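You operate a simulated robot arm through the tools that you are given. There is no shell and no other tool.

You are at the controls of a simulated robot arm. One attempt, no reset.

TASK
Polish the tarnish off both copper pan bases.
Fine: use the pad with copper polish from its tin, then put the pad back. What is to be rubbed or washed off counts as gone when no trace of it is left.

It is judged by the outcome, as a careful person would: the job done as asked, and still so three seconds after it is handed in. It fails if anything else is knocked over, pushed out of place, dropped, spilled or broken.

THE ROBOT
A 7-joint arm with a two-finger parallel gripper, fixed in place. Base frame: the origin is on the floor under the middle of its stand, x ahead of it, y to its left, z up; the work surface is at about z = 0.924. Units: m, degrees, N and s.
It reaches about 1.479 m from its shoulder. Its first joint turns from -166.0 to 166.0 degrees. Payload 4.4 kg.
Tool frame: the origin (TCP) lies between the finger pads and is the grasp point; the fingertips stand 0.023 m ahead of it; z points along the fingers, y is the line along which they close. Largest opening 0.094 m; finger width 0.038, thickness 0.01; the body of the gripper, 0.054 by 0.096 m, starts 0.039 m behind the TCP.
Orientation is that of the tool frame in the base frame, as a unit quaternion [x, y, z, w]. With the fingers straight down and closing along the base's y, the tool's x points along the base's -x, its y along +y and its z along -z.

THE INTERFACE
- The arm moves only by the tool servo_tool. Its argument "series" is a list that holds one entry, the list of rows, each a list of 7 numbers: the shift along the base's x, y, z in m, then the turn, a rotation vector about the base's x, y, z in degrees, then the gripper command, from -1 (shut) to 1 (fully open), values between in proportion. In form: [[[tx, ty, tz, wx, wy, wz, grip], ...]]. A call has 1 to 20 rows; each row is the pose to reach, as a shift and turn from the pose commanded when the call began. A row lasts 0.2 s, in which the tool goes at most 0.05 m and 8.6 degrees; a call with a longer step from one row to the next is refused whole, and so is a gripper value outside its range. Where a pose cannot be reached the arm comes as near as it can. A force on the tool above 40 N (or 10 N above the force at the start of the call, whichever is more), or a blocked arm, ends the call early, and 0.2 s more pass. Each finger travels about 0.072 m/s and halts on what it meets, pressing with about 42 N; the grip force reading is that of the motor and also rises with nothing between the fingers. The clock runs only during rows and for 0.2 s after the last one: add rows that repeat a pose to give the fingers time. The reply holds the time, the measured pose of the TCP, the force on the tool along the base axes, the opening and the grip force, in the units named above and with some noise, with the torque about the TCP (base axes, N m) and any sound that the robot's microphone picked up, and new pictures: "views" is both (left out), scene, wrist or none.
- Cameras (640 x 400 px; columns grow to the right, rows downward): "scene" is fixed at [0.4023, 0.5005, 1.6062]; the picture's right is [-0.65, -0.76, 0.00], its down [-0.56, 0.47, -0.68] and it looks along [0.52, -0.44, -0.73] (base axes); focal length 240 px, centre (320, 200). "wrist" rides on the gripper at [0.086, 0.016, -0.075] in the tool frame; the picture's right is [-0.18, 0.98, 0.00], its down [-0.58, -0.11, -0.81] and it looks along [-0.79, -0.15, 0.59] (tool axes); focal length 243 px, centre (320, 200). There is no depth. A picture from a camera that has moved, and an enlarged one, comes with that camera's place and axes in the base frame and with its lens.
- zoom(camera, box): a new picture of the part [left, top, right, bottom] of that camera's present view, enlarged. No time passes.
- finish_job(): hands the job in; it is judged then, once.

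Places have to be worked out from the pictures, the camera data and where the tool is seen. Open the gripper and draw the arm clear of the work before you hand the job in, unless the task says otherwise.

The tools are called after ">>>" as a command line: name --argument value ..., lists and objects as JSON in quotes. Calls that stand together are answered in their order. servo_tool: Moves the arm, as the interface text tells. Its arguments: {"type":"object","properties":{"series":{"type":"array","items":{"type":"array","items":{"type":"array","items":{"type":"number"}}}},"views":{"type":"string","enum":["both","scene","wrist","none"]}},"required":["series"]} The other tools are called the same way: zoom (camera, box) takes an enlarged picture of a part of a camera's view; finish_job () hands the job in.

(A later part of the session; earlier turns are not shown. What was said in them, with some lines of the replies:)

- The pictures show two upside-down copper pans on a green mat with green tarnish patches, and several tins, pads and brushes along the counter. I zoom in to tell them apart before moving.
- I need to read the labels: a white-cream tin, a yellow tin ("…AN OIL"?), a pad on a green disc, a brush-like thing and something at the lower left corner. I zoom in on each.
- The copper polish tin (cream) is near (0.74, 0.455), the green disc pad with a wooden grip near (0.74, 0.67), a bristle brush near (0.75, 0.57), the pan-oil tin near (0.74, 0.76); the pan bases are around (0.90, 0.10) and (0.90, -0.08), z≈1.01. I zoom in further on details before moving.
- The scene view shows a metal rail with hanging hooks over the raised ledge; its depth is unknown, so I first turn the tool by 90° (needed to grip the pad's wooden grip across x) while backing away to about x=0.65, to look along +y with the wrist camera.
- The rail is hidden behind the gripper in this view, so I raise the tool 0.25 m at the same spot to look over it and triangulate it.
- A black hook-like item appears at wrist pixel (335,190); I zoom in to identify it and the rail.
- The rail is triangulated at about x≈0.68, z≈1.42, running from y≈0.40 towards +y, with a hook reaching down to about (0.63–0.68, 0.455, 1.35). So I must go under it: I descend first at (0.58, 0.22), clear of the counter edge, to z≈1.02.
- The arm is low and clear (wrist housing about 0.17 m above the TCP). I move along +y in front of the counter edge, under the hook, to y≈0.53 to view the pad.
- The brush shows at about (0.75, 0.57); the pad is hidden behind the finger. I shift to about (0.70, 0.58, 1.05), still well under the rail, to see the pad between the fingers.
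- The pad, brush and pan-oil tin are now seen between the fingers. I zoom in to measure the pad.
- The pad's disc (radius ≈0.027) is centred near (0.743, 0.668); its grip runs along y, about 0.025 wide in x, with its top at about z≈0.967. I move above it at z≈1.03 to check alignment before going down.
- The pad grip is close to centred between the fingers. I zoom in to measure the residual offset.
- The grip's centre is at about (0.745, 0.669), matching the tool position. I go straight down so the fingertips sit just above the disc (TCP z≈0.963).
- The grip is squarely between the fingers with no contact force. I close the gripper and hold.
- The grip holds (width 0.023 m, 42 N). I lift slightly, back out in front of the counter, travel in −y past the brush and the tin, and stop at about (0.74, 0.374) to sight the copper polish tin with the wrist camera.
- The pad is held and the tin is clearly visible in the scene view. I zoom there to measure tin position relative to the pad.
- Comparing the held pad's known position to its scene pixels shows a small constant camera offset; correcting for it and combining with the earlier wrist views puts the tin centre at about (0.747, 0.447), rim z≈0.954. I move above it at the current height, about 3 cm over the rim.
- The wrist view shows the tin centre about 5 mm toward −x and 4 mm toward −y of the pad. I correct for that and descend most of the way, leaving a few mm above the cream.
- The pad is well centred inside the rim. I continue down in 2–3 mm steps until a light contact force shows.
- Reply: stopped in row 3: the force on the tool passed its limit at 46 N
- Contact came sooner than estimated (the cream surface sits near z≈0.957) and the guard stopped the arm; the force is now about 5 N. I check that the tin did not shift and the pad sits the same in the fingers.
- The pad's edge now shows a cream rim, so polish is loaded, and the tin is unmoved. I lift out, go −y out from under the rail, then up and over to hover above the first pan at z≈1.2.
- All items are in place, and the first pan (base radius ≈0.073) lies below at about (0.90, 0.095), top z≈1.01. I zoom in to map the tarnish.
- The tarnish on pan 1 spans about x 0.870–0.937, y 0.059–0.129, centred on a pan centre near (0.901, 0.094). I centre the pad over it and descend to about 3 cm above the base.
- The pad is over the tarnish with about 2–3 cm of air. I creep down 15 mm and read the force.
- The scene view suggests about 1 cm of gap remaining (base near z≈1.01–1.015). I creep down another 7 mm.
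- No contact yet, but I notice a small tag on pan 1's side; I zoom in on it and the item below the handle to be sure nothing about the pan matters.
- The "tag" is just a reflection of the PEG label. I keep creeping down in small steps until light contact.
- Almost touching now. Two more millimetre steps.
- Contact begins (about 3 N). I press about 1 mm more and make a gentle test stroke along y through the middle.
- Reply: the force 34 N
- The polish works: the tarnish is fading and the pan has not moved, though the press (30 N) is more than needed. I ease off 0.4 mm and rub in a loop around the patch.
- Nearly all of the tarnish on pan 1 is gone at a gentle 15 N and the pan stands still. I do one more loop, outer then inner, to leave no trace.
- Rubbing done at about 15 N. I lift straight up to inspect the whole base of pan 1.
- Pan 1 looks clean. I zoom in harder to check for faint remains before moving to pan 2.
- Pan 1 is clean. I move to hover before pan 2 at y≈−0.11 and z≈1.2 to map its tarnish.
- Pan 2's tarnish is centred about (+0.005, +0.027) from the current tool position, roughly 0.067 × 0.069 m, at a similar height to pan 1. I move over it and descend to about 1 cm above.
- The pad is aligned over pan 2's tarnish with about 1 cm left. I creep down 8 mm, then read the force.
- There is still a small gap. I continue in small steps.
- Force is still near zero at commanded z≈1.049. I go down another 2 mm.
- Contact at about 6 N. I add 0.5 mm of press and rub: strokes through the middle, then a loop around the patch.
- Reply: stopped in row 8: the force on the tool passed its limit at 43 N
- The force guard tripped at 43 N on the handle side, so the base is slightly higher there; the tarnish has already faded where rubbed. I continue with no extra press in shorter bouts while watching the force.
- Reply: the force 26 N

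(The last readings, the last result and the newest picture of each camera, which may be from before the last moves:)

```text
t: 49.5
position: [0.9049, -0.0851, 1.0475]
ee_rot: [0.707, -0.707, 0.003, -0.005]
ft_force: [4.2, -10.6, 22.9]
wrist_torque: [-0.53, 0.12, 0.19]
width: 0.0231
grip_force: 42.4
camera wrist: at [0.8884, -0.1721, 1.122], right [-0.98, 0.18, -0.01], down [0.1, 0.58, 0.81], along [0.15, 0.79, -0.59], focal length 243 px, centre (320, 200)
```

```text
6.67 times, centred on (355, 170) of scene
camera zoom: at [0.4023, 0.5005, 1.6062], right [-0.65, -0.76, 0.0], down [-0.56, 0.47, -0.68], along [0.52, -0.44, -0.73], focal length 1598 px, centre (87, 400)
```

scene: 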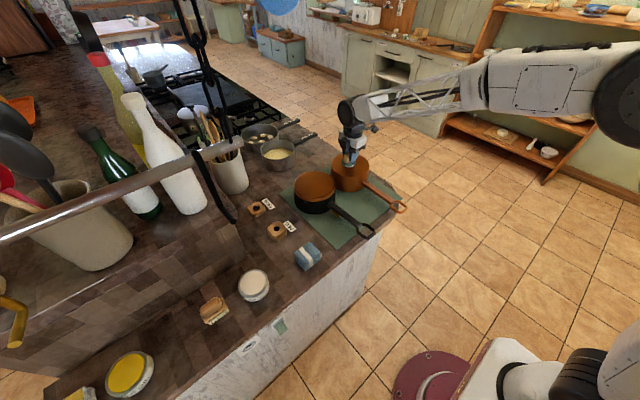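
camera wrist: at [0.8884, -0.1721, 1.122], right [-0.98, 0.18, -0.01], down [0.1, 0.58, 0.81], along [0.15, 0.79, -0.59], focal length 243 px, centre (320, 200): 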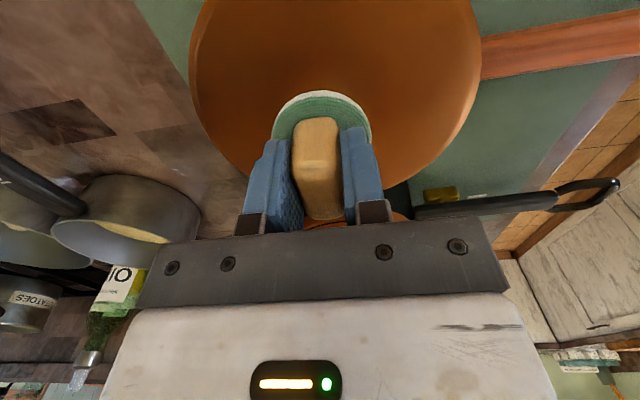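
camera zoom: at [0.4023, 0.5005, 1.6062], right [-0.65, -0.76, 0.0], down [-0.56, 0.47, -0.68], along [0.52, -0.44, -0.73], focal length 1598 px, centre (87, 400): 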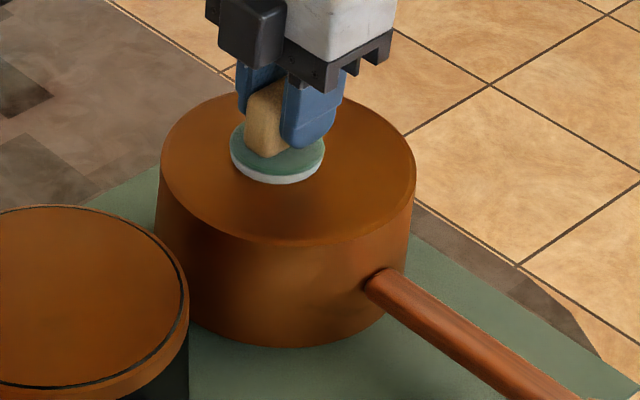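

Most of the tarnish on pan 2 is gone and the pan is still. I ease off a bit and run another full loop, slightly lighter on the handle side.

>>> servo_tool --series '[[[0.012, 0.006, 0.0004, 0, 0, 0, -1], [0.022, 0.012, 0.0004, 0, 0, 0, -1], [0.014, 0.022, 0.0004, 0, 0, 0, -1], [0.002, 0.028, 0.0004, 0, 0, 0, -1], [-0.011, 0.025, 0.0006, 0, 0, 0, -1], [-0.02, 0.016, 0.0008, 0, 0, 0, -1], [-0.024, 0.004, 0.0008, 0, 0, 0, -1], [-0.023, -0.009, 0.0008, 0, 0, 0, -1], [-0.016, -0.02, 0.0007, 0, 0, 0, -1], [-0.004, -0.026, 0.0005, 0, 0, 0, -1], [0.009, -0.026, 0.0004, 0, 0, 0, -1], [0.02, -0.018, 0.0004, 0, 0, 0, -1], [0.024, -0.006, 0.0004, 0, 0, 0, -1], [0.014, 0.004, 0.0004, 0, 0, 0, -1], [0.004, 0.014, 0.0004, 0, 0, 0, -1], [-0.009, 0.012, 0.0005, 0, 0, 0, -1], [-0.013, 0, 0.0006, 0, 0, 0, -1], [-0.006, -0.012, 0.0005, 0, 0, 0, -1], [0.006, -0.01, 0.0004, 0, 0, 0, -1], [0, 0, 0.0004, 0, 0, 0, -1]]]' --views "none"

>>> zoom --camera "scene" --box '[325, 140, 385, 200]'

```text
t: 53.7
position: [0.9017, -0.0873, 1.0468]
ee_rot: [0.707, -0.707, 0.0, -0.003]
ft_force: [0.8, 0.1, -0.3]
wrist_torque: [0.01, 0.01, -0.02]
width: 0.0231
grip_force: 41.9
```

```text
6.67 times, centred on (355, 170) of scene
camera zoom: at [0.4023, 0.5005, 1.6062], right [-0.65, -0.76, 0.0], down [-0.56, 0.47, -0.68], along [0.52, -0.44, -0.73], focal length 1598 px, centre (87, 400)
```

zoom: 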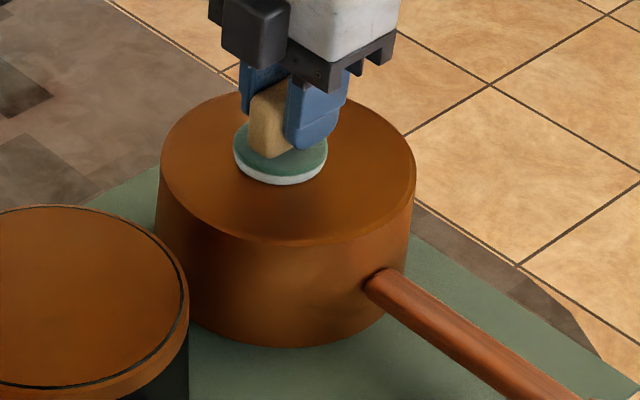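

The force is now about zero, so part of that loop may have been without contact. I lift to inspect pan 2.

>>> servo_tool --series '[[[0, 0, 0.02, 0, 0, 0, -1], [0, 0, 0.06, 0, 0, 0, -1], [0, -0.015, 0.1, 0, 0, 0, -1], [0, -0.03, 0.14, 0, 0, 0, -1], [0, -0.03, 0.14, 0, 0, 0, -1]]]' --views "both"

>>> zoom --camera "wrist" --box '[230, 0, 410, 110]'

>>> zoom --camera "scene" --box '[327, 148, 373, 182]'

>>> zoom --camera "scene" --box '[293, 168, 337, 200]'

```text
t: 54.9
position: [0.9048, -0.1173, 1.1865]
ee_rot: [0.708, -0.707, 0.001, -0.004]
ft_force: [0.0, -0.5, -0.4]
wrist_torque: [0.01, 0.01, -0.03]
width: 0.023
grip_force: 42.3
camera wrist: at [0.8889, -0.2039, 1.2611], right [-0.98, 0.18, -0.01], down [0.1, 0.58, 0.81], along [0.15, 0.79, -0.59], focal length 243 px, centre (320, 200)
```

scene: 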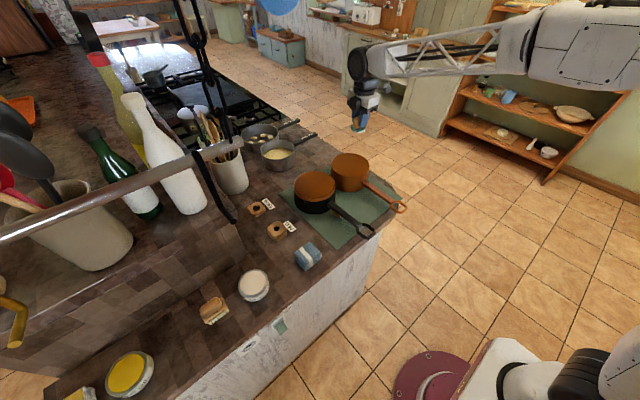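
wrist: 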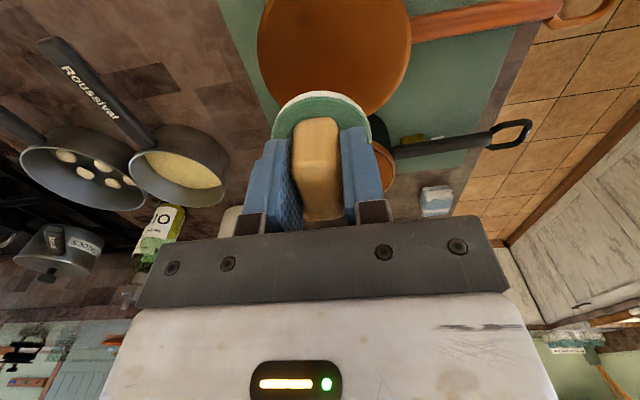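

```text
3.56 times, centred on (320, 55) of wrist
camera zoom: at [0.8889, -0.2039, 1.2611], right [-0.98, 0.18, -0.01], down [0.1, 0.58, 0.81], along [0.15, 0.79, -0.59], focal length 863 px, centre (320, 716)
```

zoom: 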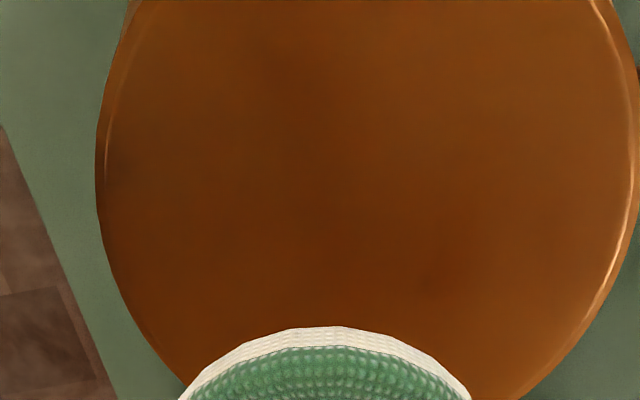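

```text
11.76 times, centred on (350, 165) of scene
camera zoom: at [0.4023, 0.5005, 1.6062], right [-0.65, -0.76, 0.0], down [-0.56, 0.47, -0.68], along [0.52, -0.44, -0.73], focal length 2821 px, centre (-33, 612)
```

zoom: 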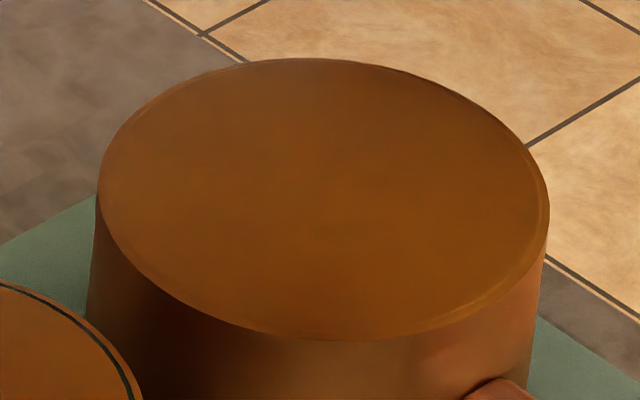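

```text
12.50 times, centred on (315, 184) of scene
camera zoom: at [0.4023, 0.5005, 1.6062], right [-0.65, -0.76, 0.0], down [-0.56, 0.47, -0.68], along [0.52, -0.44, -0.73], focal length 2997 px, centre (382, 400)
```

zoom: 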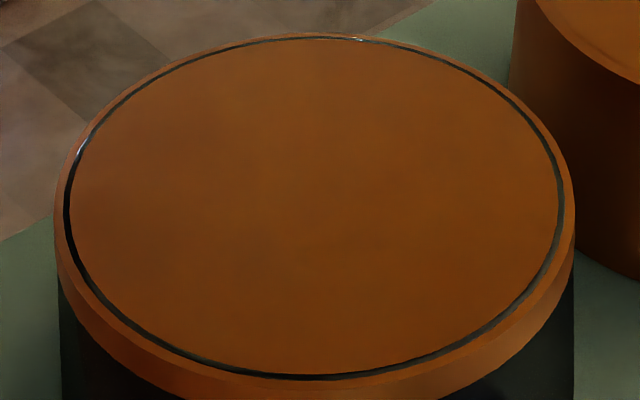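

Pan 1 is uniformly clean and unmoved. Pan 2 looks clean too, but I want one more pass with verified contact to be safe, so I go back down to just at contact height.

>>> servo_tool --series '[[[0, 0.015, -0.04, 0, 0, 0, -1], [0, 0.03, -0.08, 0, 0, 0, -1], [0, 0.03, -0.12, 0, 0, 0, -1], [0, 0.03, -0.135, 0, 0, 0, -1], [0, 0.03, -0.139, 0, 0, 0, -1], [0, 0.03, -0.14, 0, 0, 0, -1], [0, 0.03, -0.1404, 0, 0, 0, -1]]]' --views "none"

```text
t: 56.5
position: [0.905, -0.0847, 1.0478]
ee_rot: [0.707, -0.707, 0.001, -0.004]
ft_force: [-2.3, 0.5, 5.1]
wrist_torque: [0.02, 0.21, -0.02]
width: 0.023
grip_force: 42.0
```

Contact at 5 N. I press 0.3 mm more and rub the far (+x) half first, then read the force.

>>> servo_tool --series '[[[0, -0.012, -0.0004, 0, 0, 0, -1], [0, -0.024, -0.0004, 0, 0, 0, -1], [0.012, -0.022, -0.0005, 0, 0, 0, -1], [0.02, -0.012, -0.0005, 0, 0, 0, -1], [0.024, 0.0, -0.0005, 0, 0, 0, -1], [0.02, 0.012, -0.0005, 0, 0, 0, -1], [0.012, 0.022, -0.0005, 0, 0, 0, -1], [0, 0.026, -0.0004, 0, 0, 0, -1], [0.004, 0.013, -0.0004, 0, 0, 0, -1], [0.012, 0, -0.0005, 0, 0, 0, -1], [0.006, -0.012, -0.0004, 0, 0, 0, -1], [0, 0, -0.0004, 0, 0, 0, -1], [0, 0.014, -0.0004, 0, 0, 0, -1]]]' --views "none"

```text
t: 59.3
position: [0.9059, -0.0715, 1.0465]
ee_rot: [0.708, -0.707, 0.001, -0.003]
ft_force: [0.1, -6.8, 12.6]
wrist_torque: [-0.26, 0.13, 0.07]
width: 0.023
grip_force: 42.2
```

Steady 12–13 N contact. Now I rub the handle-side (−x) half the same way.

>>> servo_tool --series '[[[-0.008, 0.008, 0, 0, 0, 0, -1], [-0.017, -0.002, 0.0001, 0, 0, 0, -1], [-0.023, -0.014, 0.0002, 0, 0, 0, -1], [-0.02, -0.026, 0.0002, 0, 0, 0, -1], [-0.012, -0.036, 0.0001, 0, 0, 0, -1], [0, -0.04, 0, 0, 0, 0, -1], [-0.004, -0.028, 0, 0, 0, 0, -1], [-0.012, -0.018, 0.0001, 0, 0, 0, -1], [-0.012, -0.006, 0.0001, 0, 0, 0, -1], [-0.004, 0.002, 0, 0, 0, 0, -1], [0.0, -0.01, 0, 0, 0, 0, -1], [0.008, -0.018, 0, 0, 0, 0, -1], [0, -0.014, 0, 0, 0, 0, -1]]]' --views "none"

```text
t: 62.1
position: [0.9049, -0.0852, 1.0464]
ee_rot: [0.708, -0.707, 0.002, -0.004]
ft_force: [7.7, -7.8, 22.2]
wrist_torque: [-0.25, -0.08, -0.01]
width: 0.0232
grip_force: 42.4
```

Contact held throughout. I lift and inspect both bases again.

>>> servo_tool --series '[[[0, 0, 0.015, 0, 0, 0, -1], [0, 0, 0.055, 0, 0, 0, -1], [0, -0.02, 0.095, 0, 0, 0, -1], [0, -0.04, 0.135, 0, 0, 0, -1], [0, -0.06, 0.165, 0, 0, 0, -1], [0, -0.06, 0.165, 0, 0, 0, -1]]]' --views "both"

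>>> zoom --camera "wrist" --box '[230, 0, 410, 110]'

>>> zoom --camera "scene" --box '[327, 148, 373, 182]'

>>> zoom --camera "scene" --box '[280, 140, 420, 250]'

```text
t: 63.5
position: [0.9053, -0.1486, 1.2105]
ee_rot: [-0.707, 0.707, -0.002, 0.004]
ft_force: [0.0, -0.3, -0.4]
wrist_torque: [-0.04, 0.04, 0.0]
width: 0.0232
grip_force: 41.6
camera wrist: at [0.8896, -0.2351, 1.2854], right [-0.98, 0.18, -0.01], down [0.1, 0.58, 0.81], along [0.15, 0.79, -0.59], focal length 243 px, centre (320, 200)
```

scene: 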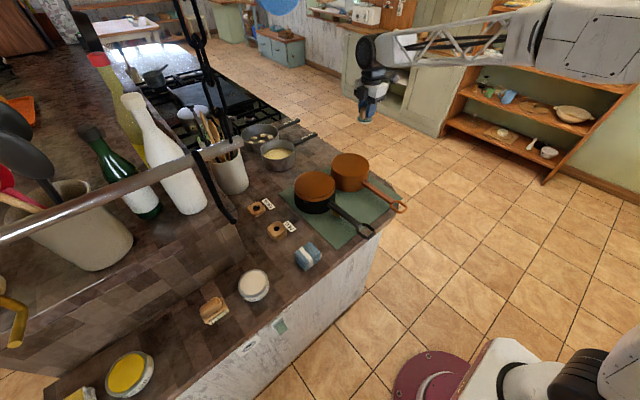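
wrist: 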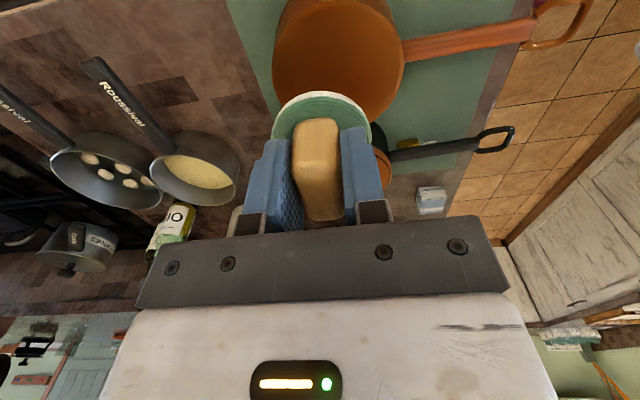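

```text
3.56 times, centred on (320, 55) of wrist
camera zoom: at [0.8896, -0.2351, 1.2854], right [-0.98, 0.18, -0.01], down [0.1, 0.58, 0.81], along [0.15, 0.79, -0.59], focal length 863 px, centre (320, 716)
```

zoom: 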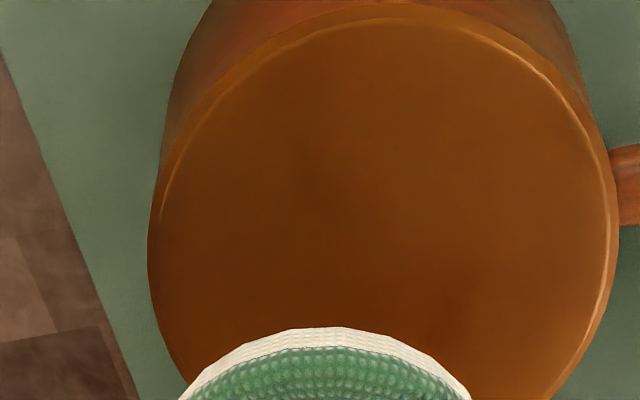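

```text
11.76 times, centred on (350, 165) of scene
camera zoom: at [0.4023, 0.5005, 1.6062], right [-0.65, -0.76, 0.0], down [-0.56, 0.47, -0.68], along [0.52, -0.44, -0.73], focal length 2821 px, centre (-33, 612)
```

zoom: 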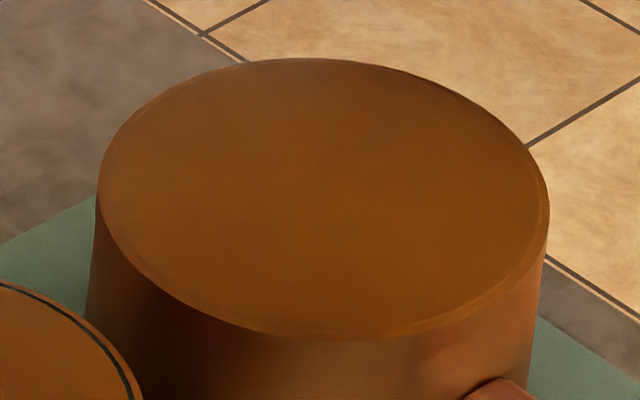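

```text
3.64 times, centred on (350, 195) of scene
camera zoom: at [0.4023, 0.5005, 1.6062], right [-0.65, -0.76, 0.0], down [-0.56, 0.47, -0.68], along [0.52, -0.44, -0.73], focal length 872 px, centre (211, 218)
```

zoom: 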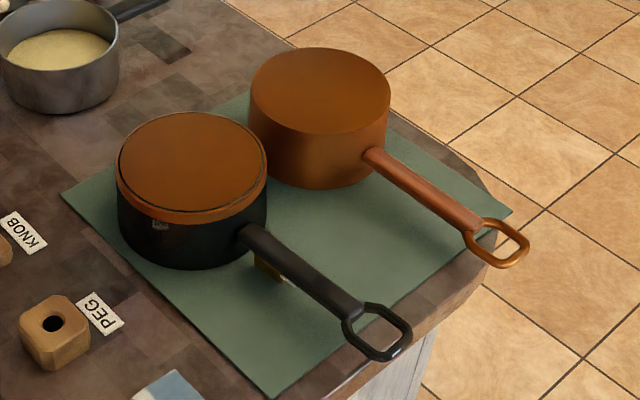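

Both bases look clean and the pans and handles are exactly where they were at the start. One closer zoom on pan 2 to rule out a faint remnant.

>>> zoom --camera "scene" --box '[338, 154, 362, 174]'

>>> zoom --camera "wrist" --box '[280, 20, 390, 95]'

>>> zoom --camera "scene" --box '[300, 172, 328, 196]'

```text
16.00 times, centred on (350, 164) of scene
camera zoom: at [0.4023, 0.5005, 1.6062], right [-0.65, -0.76, 0.0], down [-0.56, 0.47, -0.68], along [0.52, -0.44, -0.73], focal length 3836 px, centre (-160, 776)
```

zoom: 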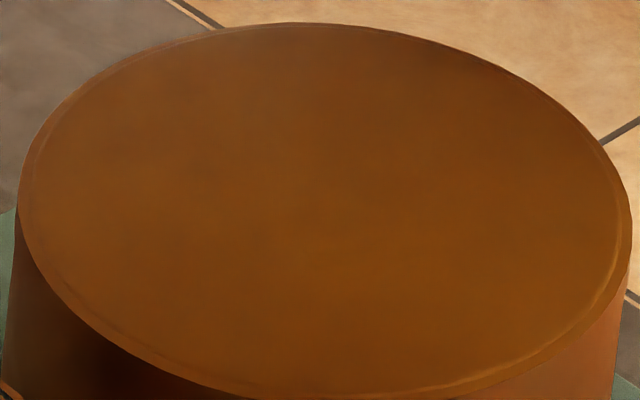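

```text
5.33 times, centred on (335, 58) of wrist
camera zoom: at [0.8896, -0.2351, 1.2854], right [-0.98, 0.18, -0.01], down [0.1, 0.58, 0.81], along [0.15, 0.79, -0.59], focal length 1294 px, centre (240, 960)
```

zoom: 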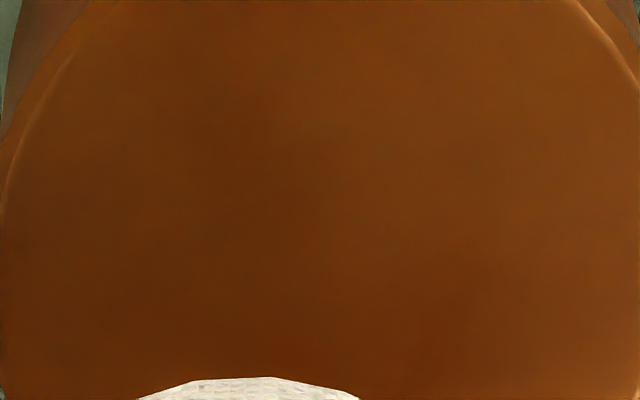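

```text
16.00 times, centred on (314, 184) of scene
camera zoom: at [0.4023, 0.5005, 1.6062], right [-0.65, -0.76, 0.0], down [-0.56, 0.47, -0.68], along [0.52, -0.44, -0.73], focal length 3836 px, centre (416, 456)
```

zoom: 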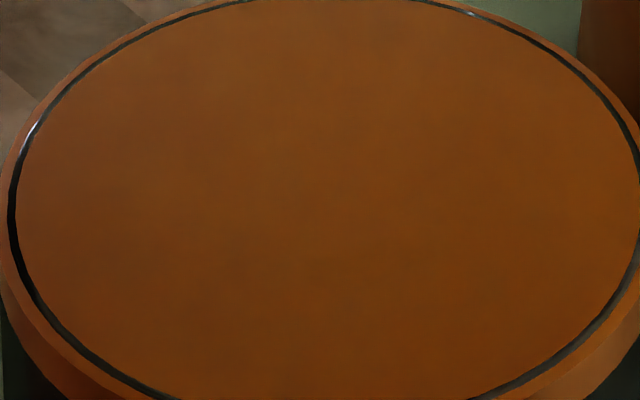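

Both bases are uniformly clean copper. Now I carry the pad back: over the pans, then down in front of the counter at (0.62, 0.25), leveling out a 0.4° tilt on the way.

>>> servo_tool --series '[[[-0.02, 0.038, -0.002, 0, 0, 0, -1], [-0.04, 0.076, -0.004, 0, 0, 0, -1], [-0.06, 0.114, -0.006, 0, 0, 0, -1], [-0.08, 0.152, -0.008, 0, 0, 0, -1], [-0.1, 0.19, -0.01, 0, 0, 0, -1], [-0.123, 0.2155, -0.031, 0, 0.1, 0, -1], [-0.146, 0.241, -0.052, 0, 0.2, 0, -1], [-0.169, 0.2665, -0.074, 0, 0.3, 0, -1], [-0.192, 0.292, -0.095, -0.1, 0.4, 0, -1], [-0.215, 0.3175, -0.116, -0.16, 0.4, 0, -1], [-0.238, 0.343, -0.138, -0.16, 0.4, 0, -1], [-0.261, 0.3685, -0.16, -0.16, 0.4, 0, -1], [-0.2846, 0.3938, -0.181, -0.16, 0.4, 0, -1], [-0.2846, 0.3938, -0.181, -0.16, 0.4, 0, -1]]]' --views "both"

```text
t: 66.5
position: [0.6162, 0.2498, 1.032]
ee_rot: [-0.707, 0.707, 0.0, 0.0]
ft_force: [1.1, 0.1, -1.5]
wrist_torque: [0.02, 0.0, -0.01]
width: 0.0232
grip_force: 41.4
camera wrist: at [0.6017, 0.1628, 1.1057], right [-0.98, 0.18, 0.0], down [0.11, 0.58, 0.81], along [0.15, 0.79, -0.59], focal length 243 px, centre (320, 200)
```

scene: 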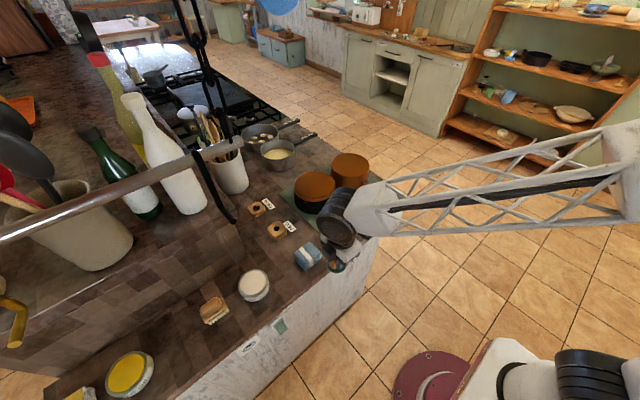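
wrist: 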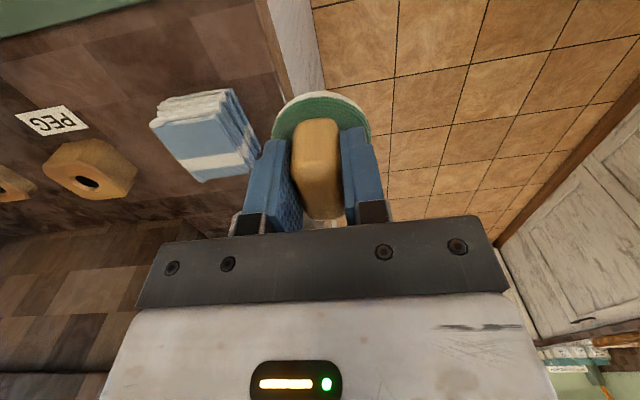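

Clear and level. I travel +y in front of the counter, under the rail, then in over the pad's original spot at z≈1.02.

>>> servo_tool --series '[[[0, 0.042, -0.005, 0, 0, 0, -1], [0, 0.085, -0.01, 0, 0, 0, -1], [0, 0.127, -0.01, 0, 0, 0, -1], [0, 0.17, -0.01, 0, 0, 0, -1], [0, 0.212, -0.01, 0, 0, 0, -1], [0, 0.255, -0.01, 0, 0, 0, -1], [0, 0.297, -0.01, 0, 0, 0, -1], [0, 0.34, -0.01, 0, 0, 0, -1], [0, 0.382, -0.01, 0, 0, 0, -1], [0, 0.4226, -0.01, 0, 0, 0, -1], [0.04, 0.4226, -0.01, 0, 0, 0, -1], [0.08, 0.4226, -0.01, 0, 0, 0, -1], [0.11, 0.4226, -0.01, 0, 0, 0, -1], [0.1244, 0.4226, -0.01, 0, 0, 0, -1], [0.1244, 0.4226, -0.01, 0, 0, 0, -1]]]' --views "both"

>>> zoom --camera "wrist" --box '[220, 40, 420, 240]'

>>> zoom --camera "scene" --box '[90, 270, 240, 400]'

```text
t: 69.7
position: [0.7459, 0.67, 1.0191]
ee_rot: [-0.707, 0.708, 0.001, 0.0]
ft_force: [-1.1, -0.6, -0.6]
wrist_torque: [0.0, 0.02, 0.01]
width: 0.0233
grip_force: 41.9
camera wrist: at [0.7301, 0.5832, 1.0944], right [-0.98, 0.18, 0.0], down [0.11, 0.58, 0.81], along [0.15, 0.79, -0.59], focal length 243 px, centre (320, 200)
```

scene: 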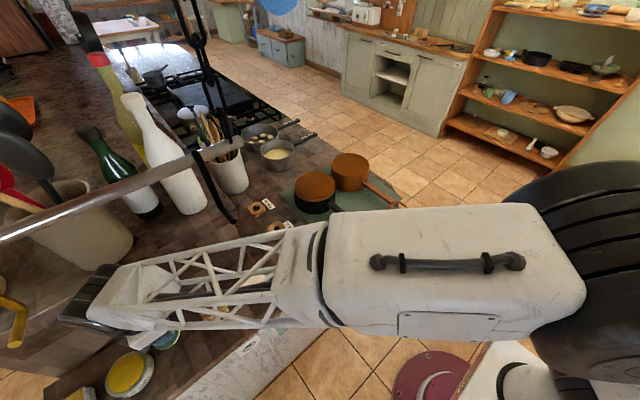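
wrist: 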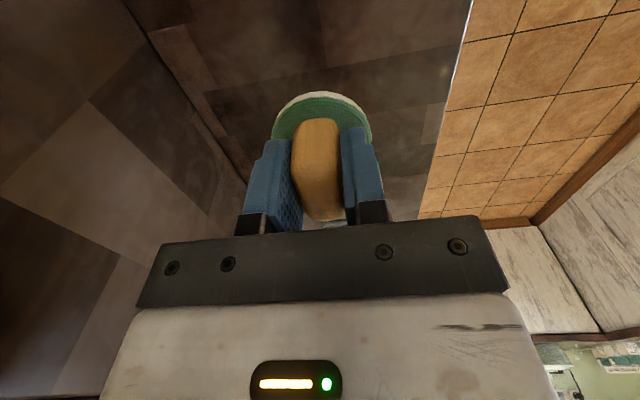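

```text
2.00 times, centred on (320, 140) of wrist
camera zoom: at [0.7301, 0.5832, 1.0944], right [-0.98, 0.18, 0.0], down [0.11, 0.58, 0.81], along [0.15, 0.79, -0.59], focal length 485 px, centre (320, 320)
```

zoom: 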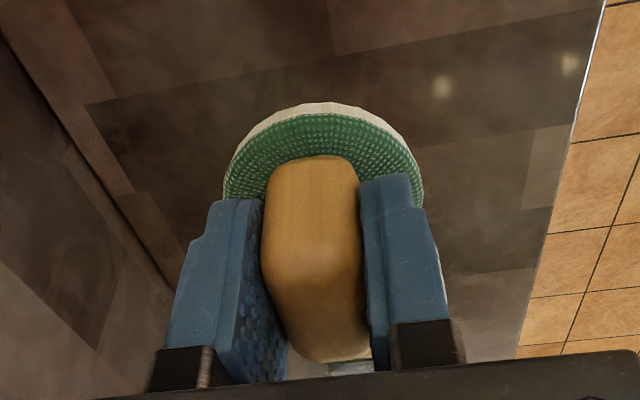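

```text
3.08 times, centred on (165, 335) of scene
camera zoom: at [0.4023, 0.5005, 1.6062], right [-0.65, -0.76, 0.0], down [-0.56, 0.47, -0.68], along [0.52, -0.44, -0.73], focal length 738 px, centre (797, -215)
```

zoom: 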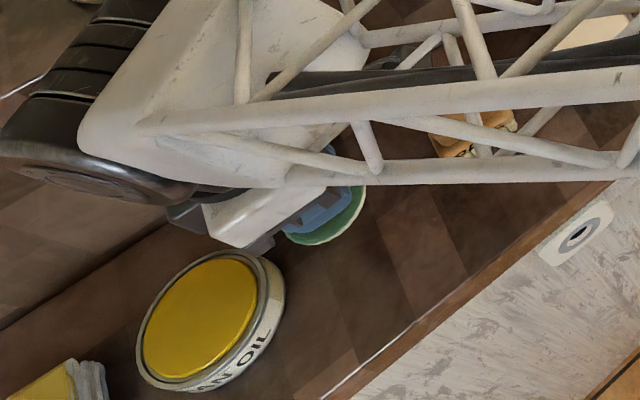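

The pad is over its old spot with the oil tin and brush clear. I lower it to about 3 mm above the counter.

>>> servo_tool --series '[[[0, 0, -0.02, 0, 0, 0, -1], [0, 0, -0.04, 0, 0, 0, -1], [0, 0, -0.05, 0, 0, 0, -1], [0, 0, -0.0535, 0, 0, 0, -1], [0, 0, -0.0535, 0, 0, 0, -1]]]' --views "wrist"

```text
t: 70.9
position: [0.7447, 0.671, 0.9651]
ee_rot: [-0.707, 0.707, 0.0, -0.001]
ft_force: [-0.1, 0.0, -0.2]
wrist_torque: [0.01, 0.0, -0.01]
width: 0.0228
grip_force: 42.0
camera wrist: at [0.7284, 0.5851, 1.0414], right [-0.98, 0.18, 0.0], down [0.11, 0.58, 0.81], along [0.15, 0.79, -0.59], focal length 243 px, centre (320, 200)
```

wrist: 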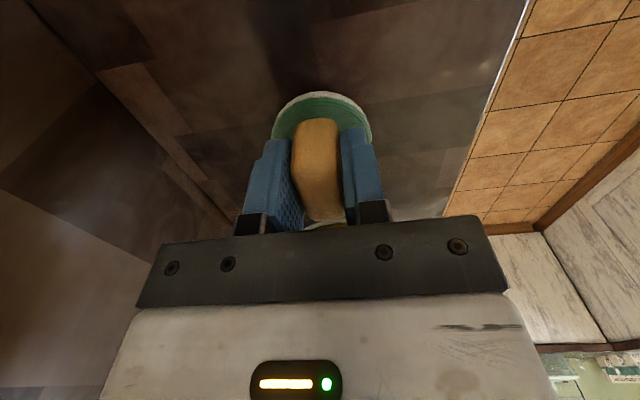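

No contact yet at z≈0.966. I creep down in ~1 mm steps until the counter is felt.

>>> servo_tool --series '[[[0, 0, -0.001, 0, 0, 0, -1], [0, 0, -0.002, 0, 0, 0, -1], [0, 0, -0.002, 0, 0, 0, -1]]]' --views "none"

```text
t: 71.7
position: [0.7457, 0.6717, 0.9649]
ee_rot: [0.707, -0.707, 0.001, 0.0]
ft_force: [-0.1, -0.5, -0.2]
wrist_torque: [0.03, -0.01, -0.03]
width: 0.023
grip_force: 42.0
```

>>> servo_tool --series '[[[0, 0, -0.001, 0, 0, 0, -1], [0, 0, -0.0015, 0, 0, 0, -1], [0, 0, -0.0015, 0, 0, 0, -1]]]' --views "none"

```text
t: 72.5
position: [0.7436, 0.6725, 0.9637]
ee_rot: [-0.707, 0.707, 0.0, 0.0]
ft_force: [-0.1, -0.2, -1.1]
wrist_torque: [0.0, 0.01, 0.02]
width: 0.0233
grip_force: 41.9
```

Still no counter contact at commanded 0.9631. Another millimetre or so.

>>> servo_tool --series '[[[0, 0, -0.0005, 0, 0, 0, -1], [0, 0, -0.001, 0, 0, 0, -1], [0, 0, -0.001, 0, 0, 0, -1]]]' --views "none"

```text
t: 73.3
position: [0.7434, 0.6713, 0.9621]
ee_rot: [-0.707, 0.707, 0.0, 0.0]
ft_force: [0.3, 0.3, 0.1]
wrist_torque: [0.04, 0.04, 0.03]
width: 0.0228
grip_force: 41.7
```

>>> servo_tool --series '[[[0, 0, -0.0005, 0, 0, 0, -1], [0, 0, -0.001, 0, 0, 0, -1], [0, 0, -0.001, 0, 0, 0, -1]]]' --views "wrist"

>>> zoom --camera "wrist" --box '[220, 40, 420, 240]'

```text
t: 74.1
position: [0.7444, 0.674, 0.9632]
ee_rot: [-0.707, 0.708, 0.001, 0.001]
ft_force: [-0.9, -1.0, 9.8]
wrist_torque: [0.12, 0.05, 0.0]
width: 0.023
grip_force: 42.3
camera wrist: at [0.7287, 0.5854, 1.0377], right [-0.98, 0.18, 0.0], down [0.11, 0.58, 0.81], along [0.15, 0.79, -0.59], focal length 243 px, centre (320, 200)
```

wrist: 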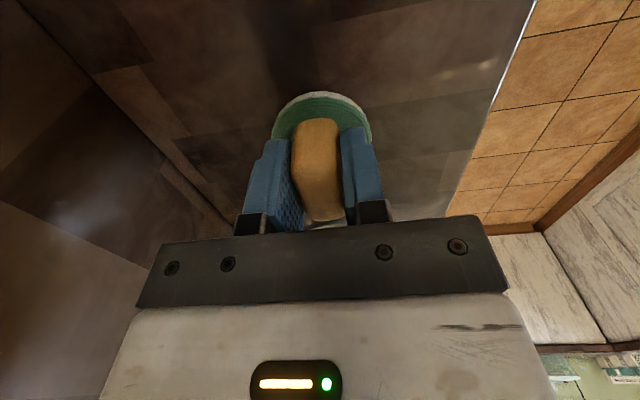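

```text
2.00 times, centred on (320, 140) of wrist
camera zoom: at [0.7287, 0.5854, 1.0377], right [-0.98, 0.18, 0.0], down [0.11, 0.58, 0.81], along [0.15, 0.79, -0.59], focal length 485 px, centre (320, 320)
```

zoom: 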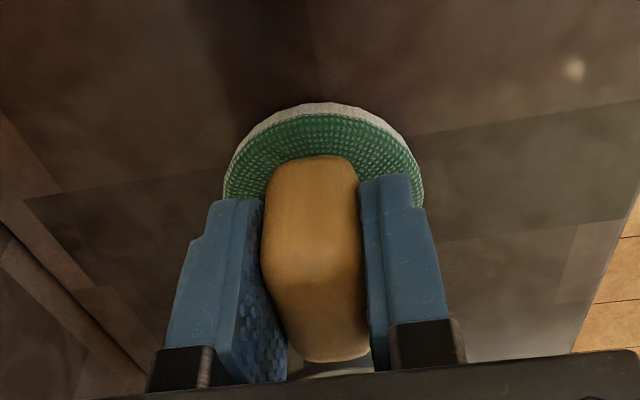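

The pad rests on the counter (about 10 N). I relieve the press a touch and open the fingers.

>>> servo_tool --series '[[[0, 0, 0.0004, 0, 0, 0, -1], [0, 0, 0.0004, 0, 0, 0, 0], [0, 0, 0.0004, 0, 0, 0, 1], [0, 0, 0.0004, 0, 0, 0, 1], [0, 0, 0.0004, 0, 0, 0, 1], [0, 0, 0.0004, 0, 0, 0, 1]]]' --views "wrist"

>>> zoom --camera "wrist" --box '[220, 40, 420, 240]'

```text
t: 75.5
position: [0.744, 0.6721, 0.9611]
ee_rot: [-0.707, 0.707, 0.0, 0.001]
ft_force: [-0.5, 0.7, 0.4]
wrist_torque: [0.01, -0.02, -0.01]
width: 0.0938
grip_force: 0.2
camera wrist: at [0.7285, 0.5856, 1.0373], right [-0.98, 0.18, 0.0], down [0.11, 0.58, 0.81], along [0.15, 0.79, -0.59], focal length 243 px, centre (320, 200)
```

wrist: 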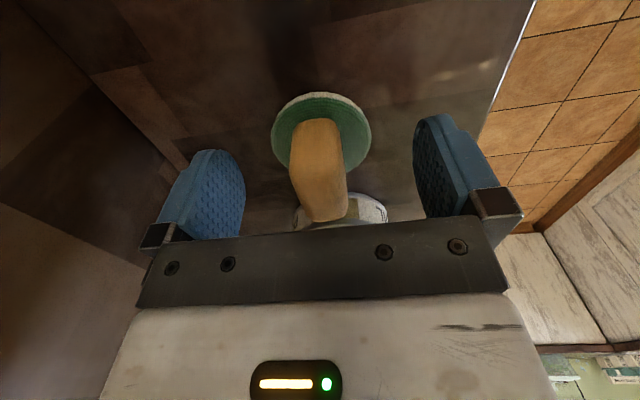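

```text
2.00 times, centred on (320, 140) of wrist
camera zoom: at [0.7285, 0.5856, 1.0373], right [-0.98, 0.18, 0.0], down [0.11, 0.58, 0.81], along [0.15, 0.79, -0.59], focal length 485 px, centre (320, 320)
```

zoom: 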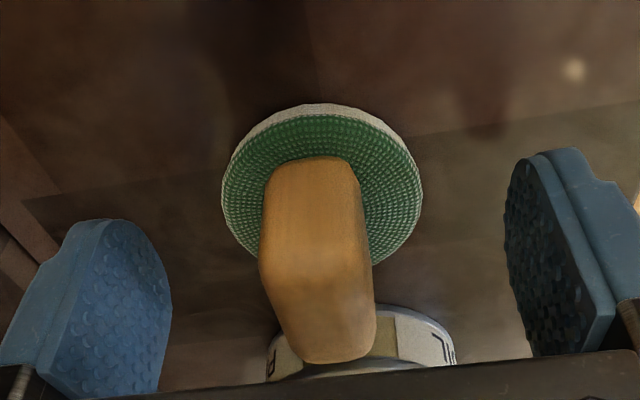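

The pad stands flat on its old spot and the fingers are clear. I rise straight up 6 cm, then back out in front of the counter and along −y.

>>> servo_tool --series '[[[0, 0, 0.015, 0, 0, 0, 1], [0, 0, 0.04, 0, 0, 0, 1], [0, 0, 0.06, 0, 0, 0, 1], [-0.04, 0, 0.06, 0, 0, 0, 1], [-0.08, 0, 0.06, 0, 0, 0, 1], [-0.125, 0, 0.06, 0, 0, 0, 1], [-0.14, -0.04, 0.06, 0, 0, 0, 1], [-0.14, -0.085, 0.06, 0, 0, 0, 1], [-0.14, -0.13, 0.06, 0, 0, 0, 1], [-0.14, -0.175, 0.06, 0, 0, 0, 1], [-0.14, -0.22, 0.06, 0, 0, 0, 1], [-0.14, -0.265, 0.06, 0, 0, 0, 1], [-0.14, -0.31, 0.06, 0, 0, 0, 1], [-0.14, -0.355, 0.06, 0, 0, 0, 1], [-0.14, -0.4, 0.06, 0, 0, 0, 1], [-0.14, -0.445, 0.065, 0, 0, 0, 1], [-0.14, -0.47, 0.1, 0, 0, 0, 1], [-0.14, -0.47, 0.1, 0, 0, 0, 1]]]' --views "both"

>>> zoom --camera "scene" --box '[60, 230, 340, 400]'

>>> zoom --camera "scene" --box '[155, 320, 205, 360]'

```text
t: 79.3
position: [0.5997, 0.2028, 1.0619]
ee_rot: [-0.707, 0.707, 0.001, 0.0]
ft_force: [0.2, -0.1, 0.3]
wrist_torque: [-0.03, -0.03, -0.01]
width: 0.0941
grip_force: 0.1
camera wrist: at [0.5851, 0.1155, 1.1369], right [-0.98, 0.18, 0.0], down [0.11, 0.58, 0.81], along [0.15, 0.79, -0.59], focal length 243 px, centre (320, 200)
```

scene: 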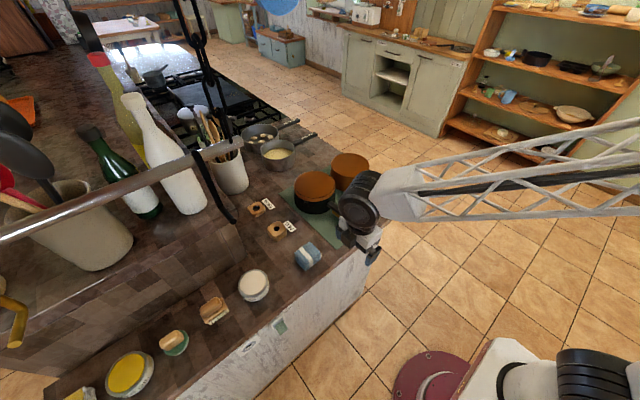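
wrist: 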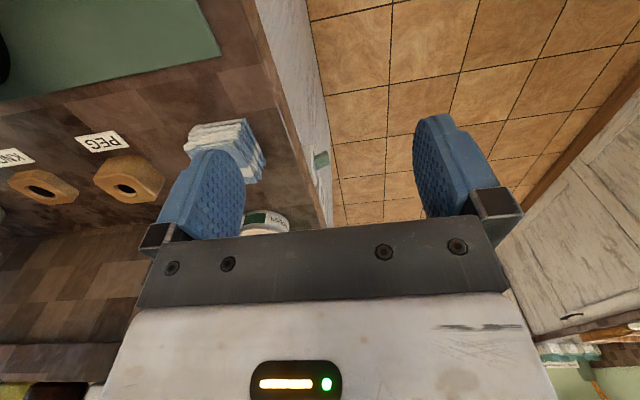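

```text
2.29 times, centred on (200, 315) of scene
camera zoom: at [0.4023, 0.5005, 1.6062], right [-0.65, -0.76, 0.0], down [-0.56, 0.47, -0.68], along [0.52, -0.44, -0.73], focal length 548 px, centre (594, -63)
```

zoom: 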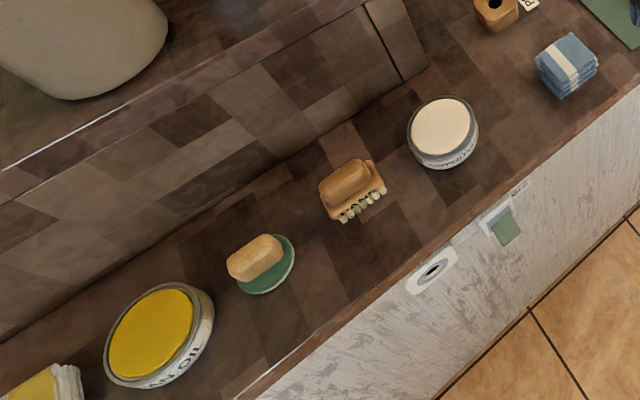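

```text
10.00 times, centred on (180, 340) of scene
camera zoom: at [0.4023, 0.5005, 1.6062], right [-0.65, -0.76, 0.0], down [-0.56, 0.47, -0.68], along [0.52, -0.44, -0.73], focal length 2398 px, centre (1720, -1200)
```

zoom: 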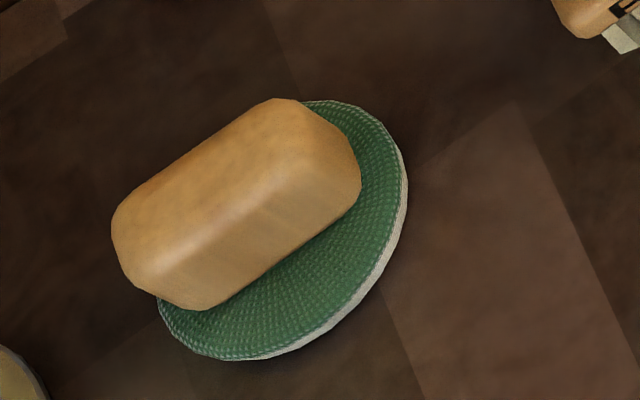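

The pad is back within about 2 mm of where it was and everything else on the counter matches the first pictures. I raise the arm clear and take a last look at both pan bases.

>>> servo_tool --series '[[[0, -0.01, 0.045, 0, 0, 0, 1], [0, -0.02, 0.09, 0, 0, 0, 1], [0, -0.03, 0.135, 0, 0, 0, 1], [0, -0.04, 0.18, 0, 0, 0, 1], [0, -0.05, 0.225, 0, 0, 0, 1], [0, -0.06, 0.27, 0, 0, 0, 1], [0, -0.07, 0.315, 0, 0, 0, 1], [-0.02, -0.07, 0.35, 0, 0, 0, 1], [-0.02, -0.07, 0.35, 0, 0, 0, 1]]]' --views "both"

>>> zoom --camera "scene" --box '[280, 140, 420, 250]'

>>> zoom --camera "scene" --box '[290, 148, 374, 206]'

```text
t: 81.3
position: [0.583, 0.131, 1.4134]
ee_rot: [0.708, -0.707, 0.0, 0.0]
ft_force: [-0.2, 0.7, -0.2]
wrist_torque: [0.01, -0.01, 0.02]
width: 0.0942
grip_force: 0.1
camera wrist: at [0.5675, 0.0442, 1.4891], right [-0.98, 0.18, 0.0], down [0.11, 0.58, 0.81], along [0.15, 0.79, -0.59], focal length 243 px, centre (320, 200)
```

scene: 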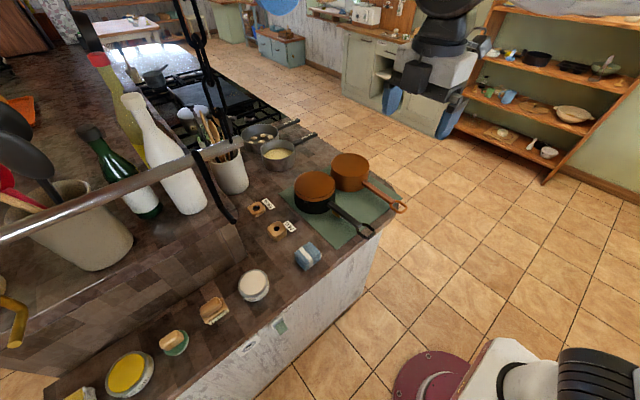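
wrist: 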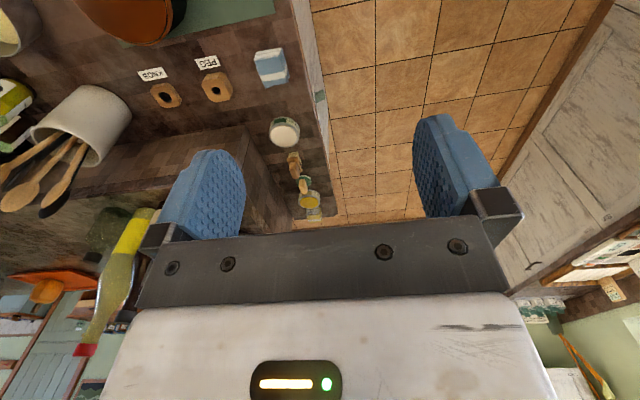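

```text
3.64 times, centred on (350, 195) of scene
camera zoom: at [0.4023, 0.5005, 1.6062], right [-0.65, -0.76, 0.0], down [-0.56, 0.47, -0.68], along [0.52, -0.44, -0.73], focal length 872 px, centre (211, 218)
```

zoom: 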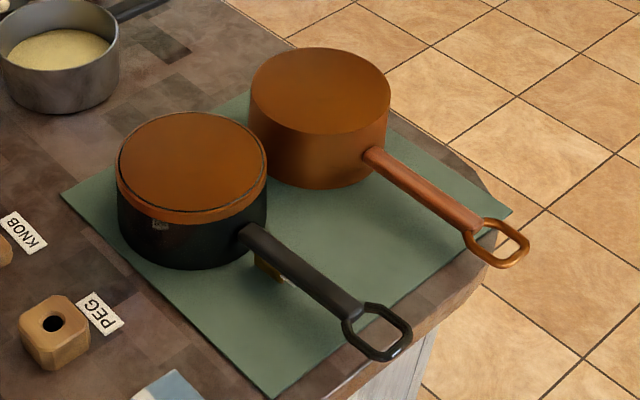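

```text
6.90 times, centred on (332, 177) of scene
camera zoom: at [0.4023, 0.5005, 1.6062], right [-0.65, -0.76, 0.0], down [-0.56, 0.47, -0.68], along [0.52, -0.44, -0.73], focal length 1654 px, centre (237, 359)
```

zoom: 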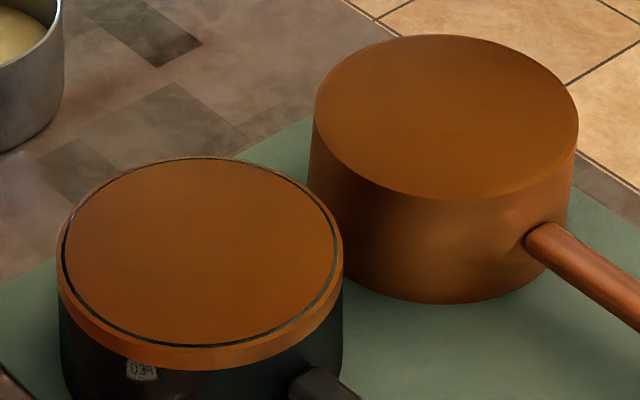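

Both copper bases are free of tarnish, and the pans, tins, brush and cloths are where they were at the start. The pad is back in its place, the gripper is open and the arm is clear, so I hand the job in.

>>> finish_job

```text
The job is handed in.
```

I polished the tarnish off both copper pan bases with the pad and copper polish, and the job is handed in. In the last close-ups, taken after the arm was clear, neither base shows any trace of tarnish.

- **Pad:** it is back on the counter within about 2 mm of where it started. It still has some polish on its underside and edge.
- **Everything else:** the pans, tins, brush and cloth match the first pictures. The gripper was left open and the arm raised well clear.
- **Force limit:** I reached the 40 N limit twice, once on the polish tin (46 N) and once on the second pan (43 N). The arm stopped each time and nothing moved.
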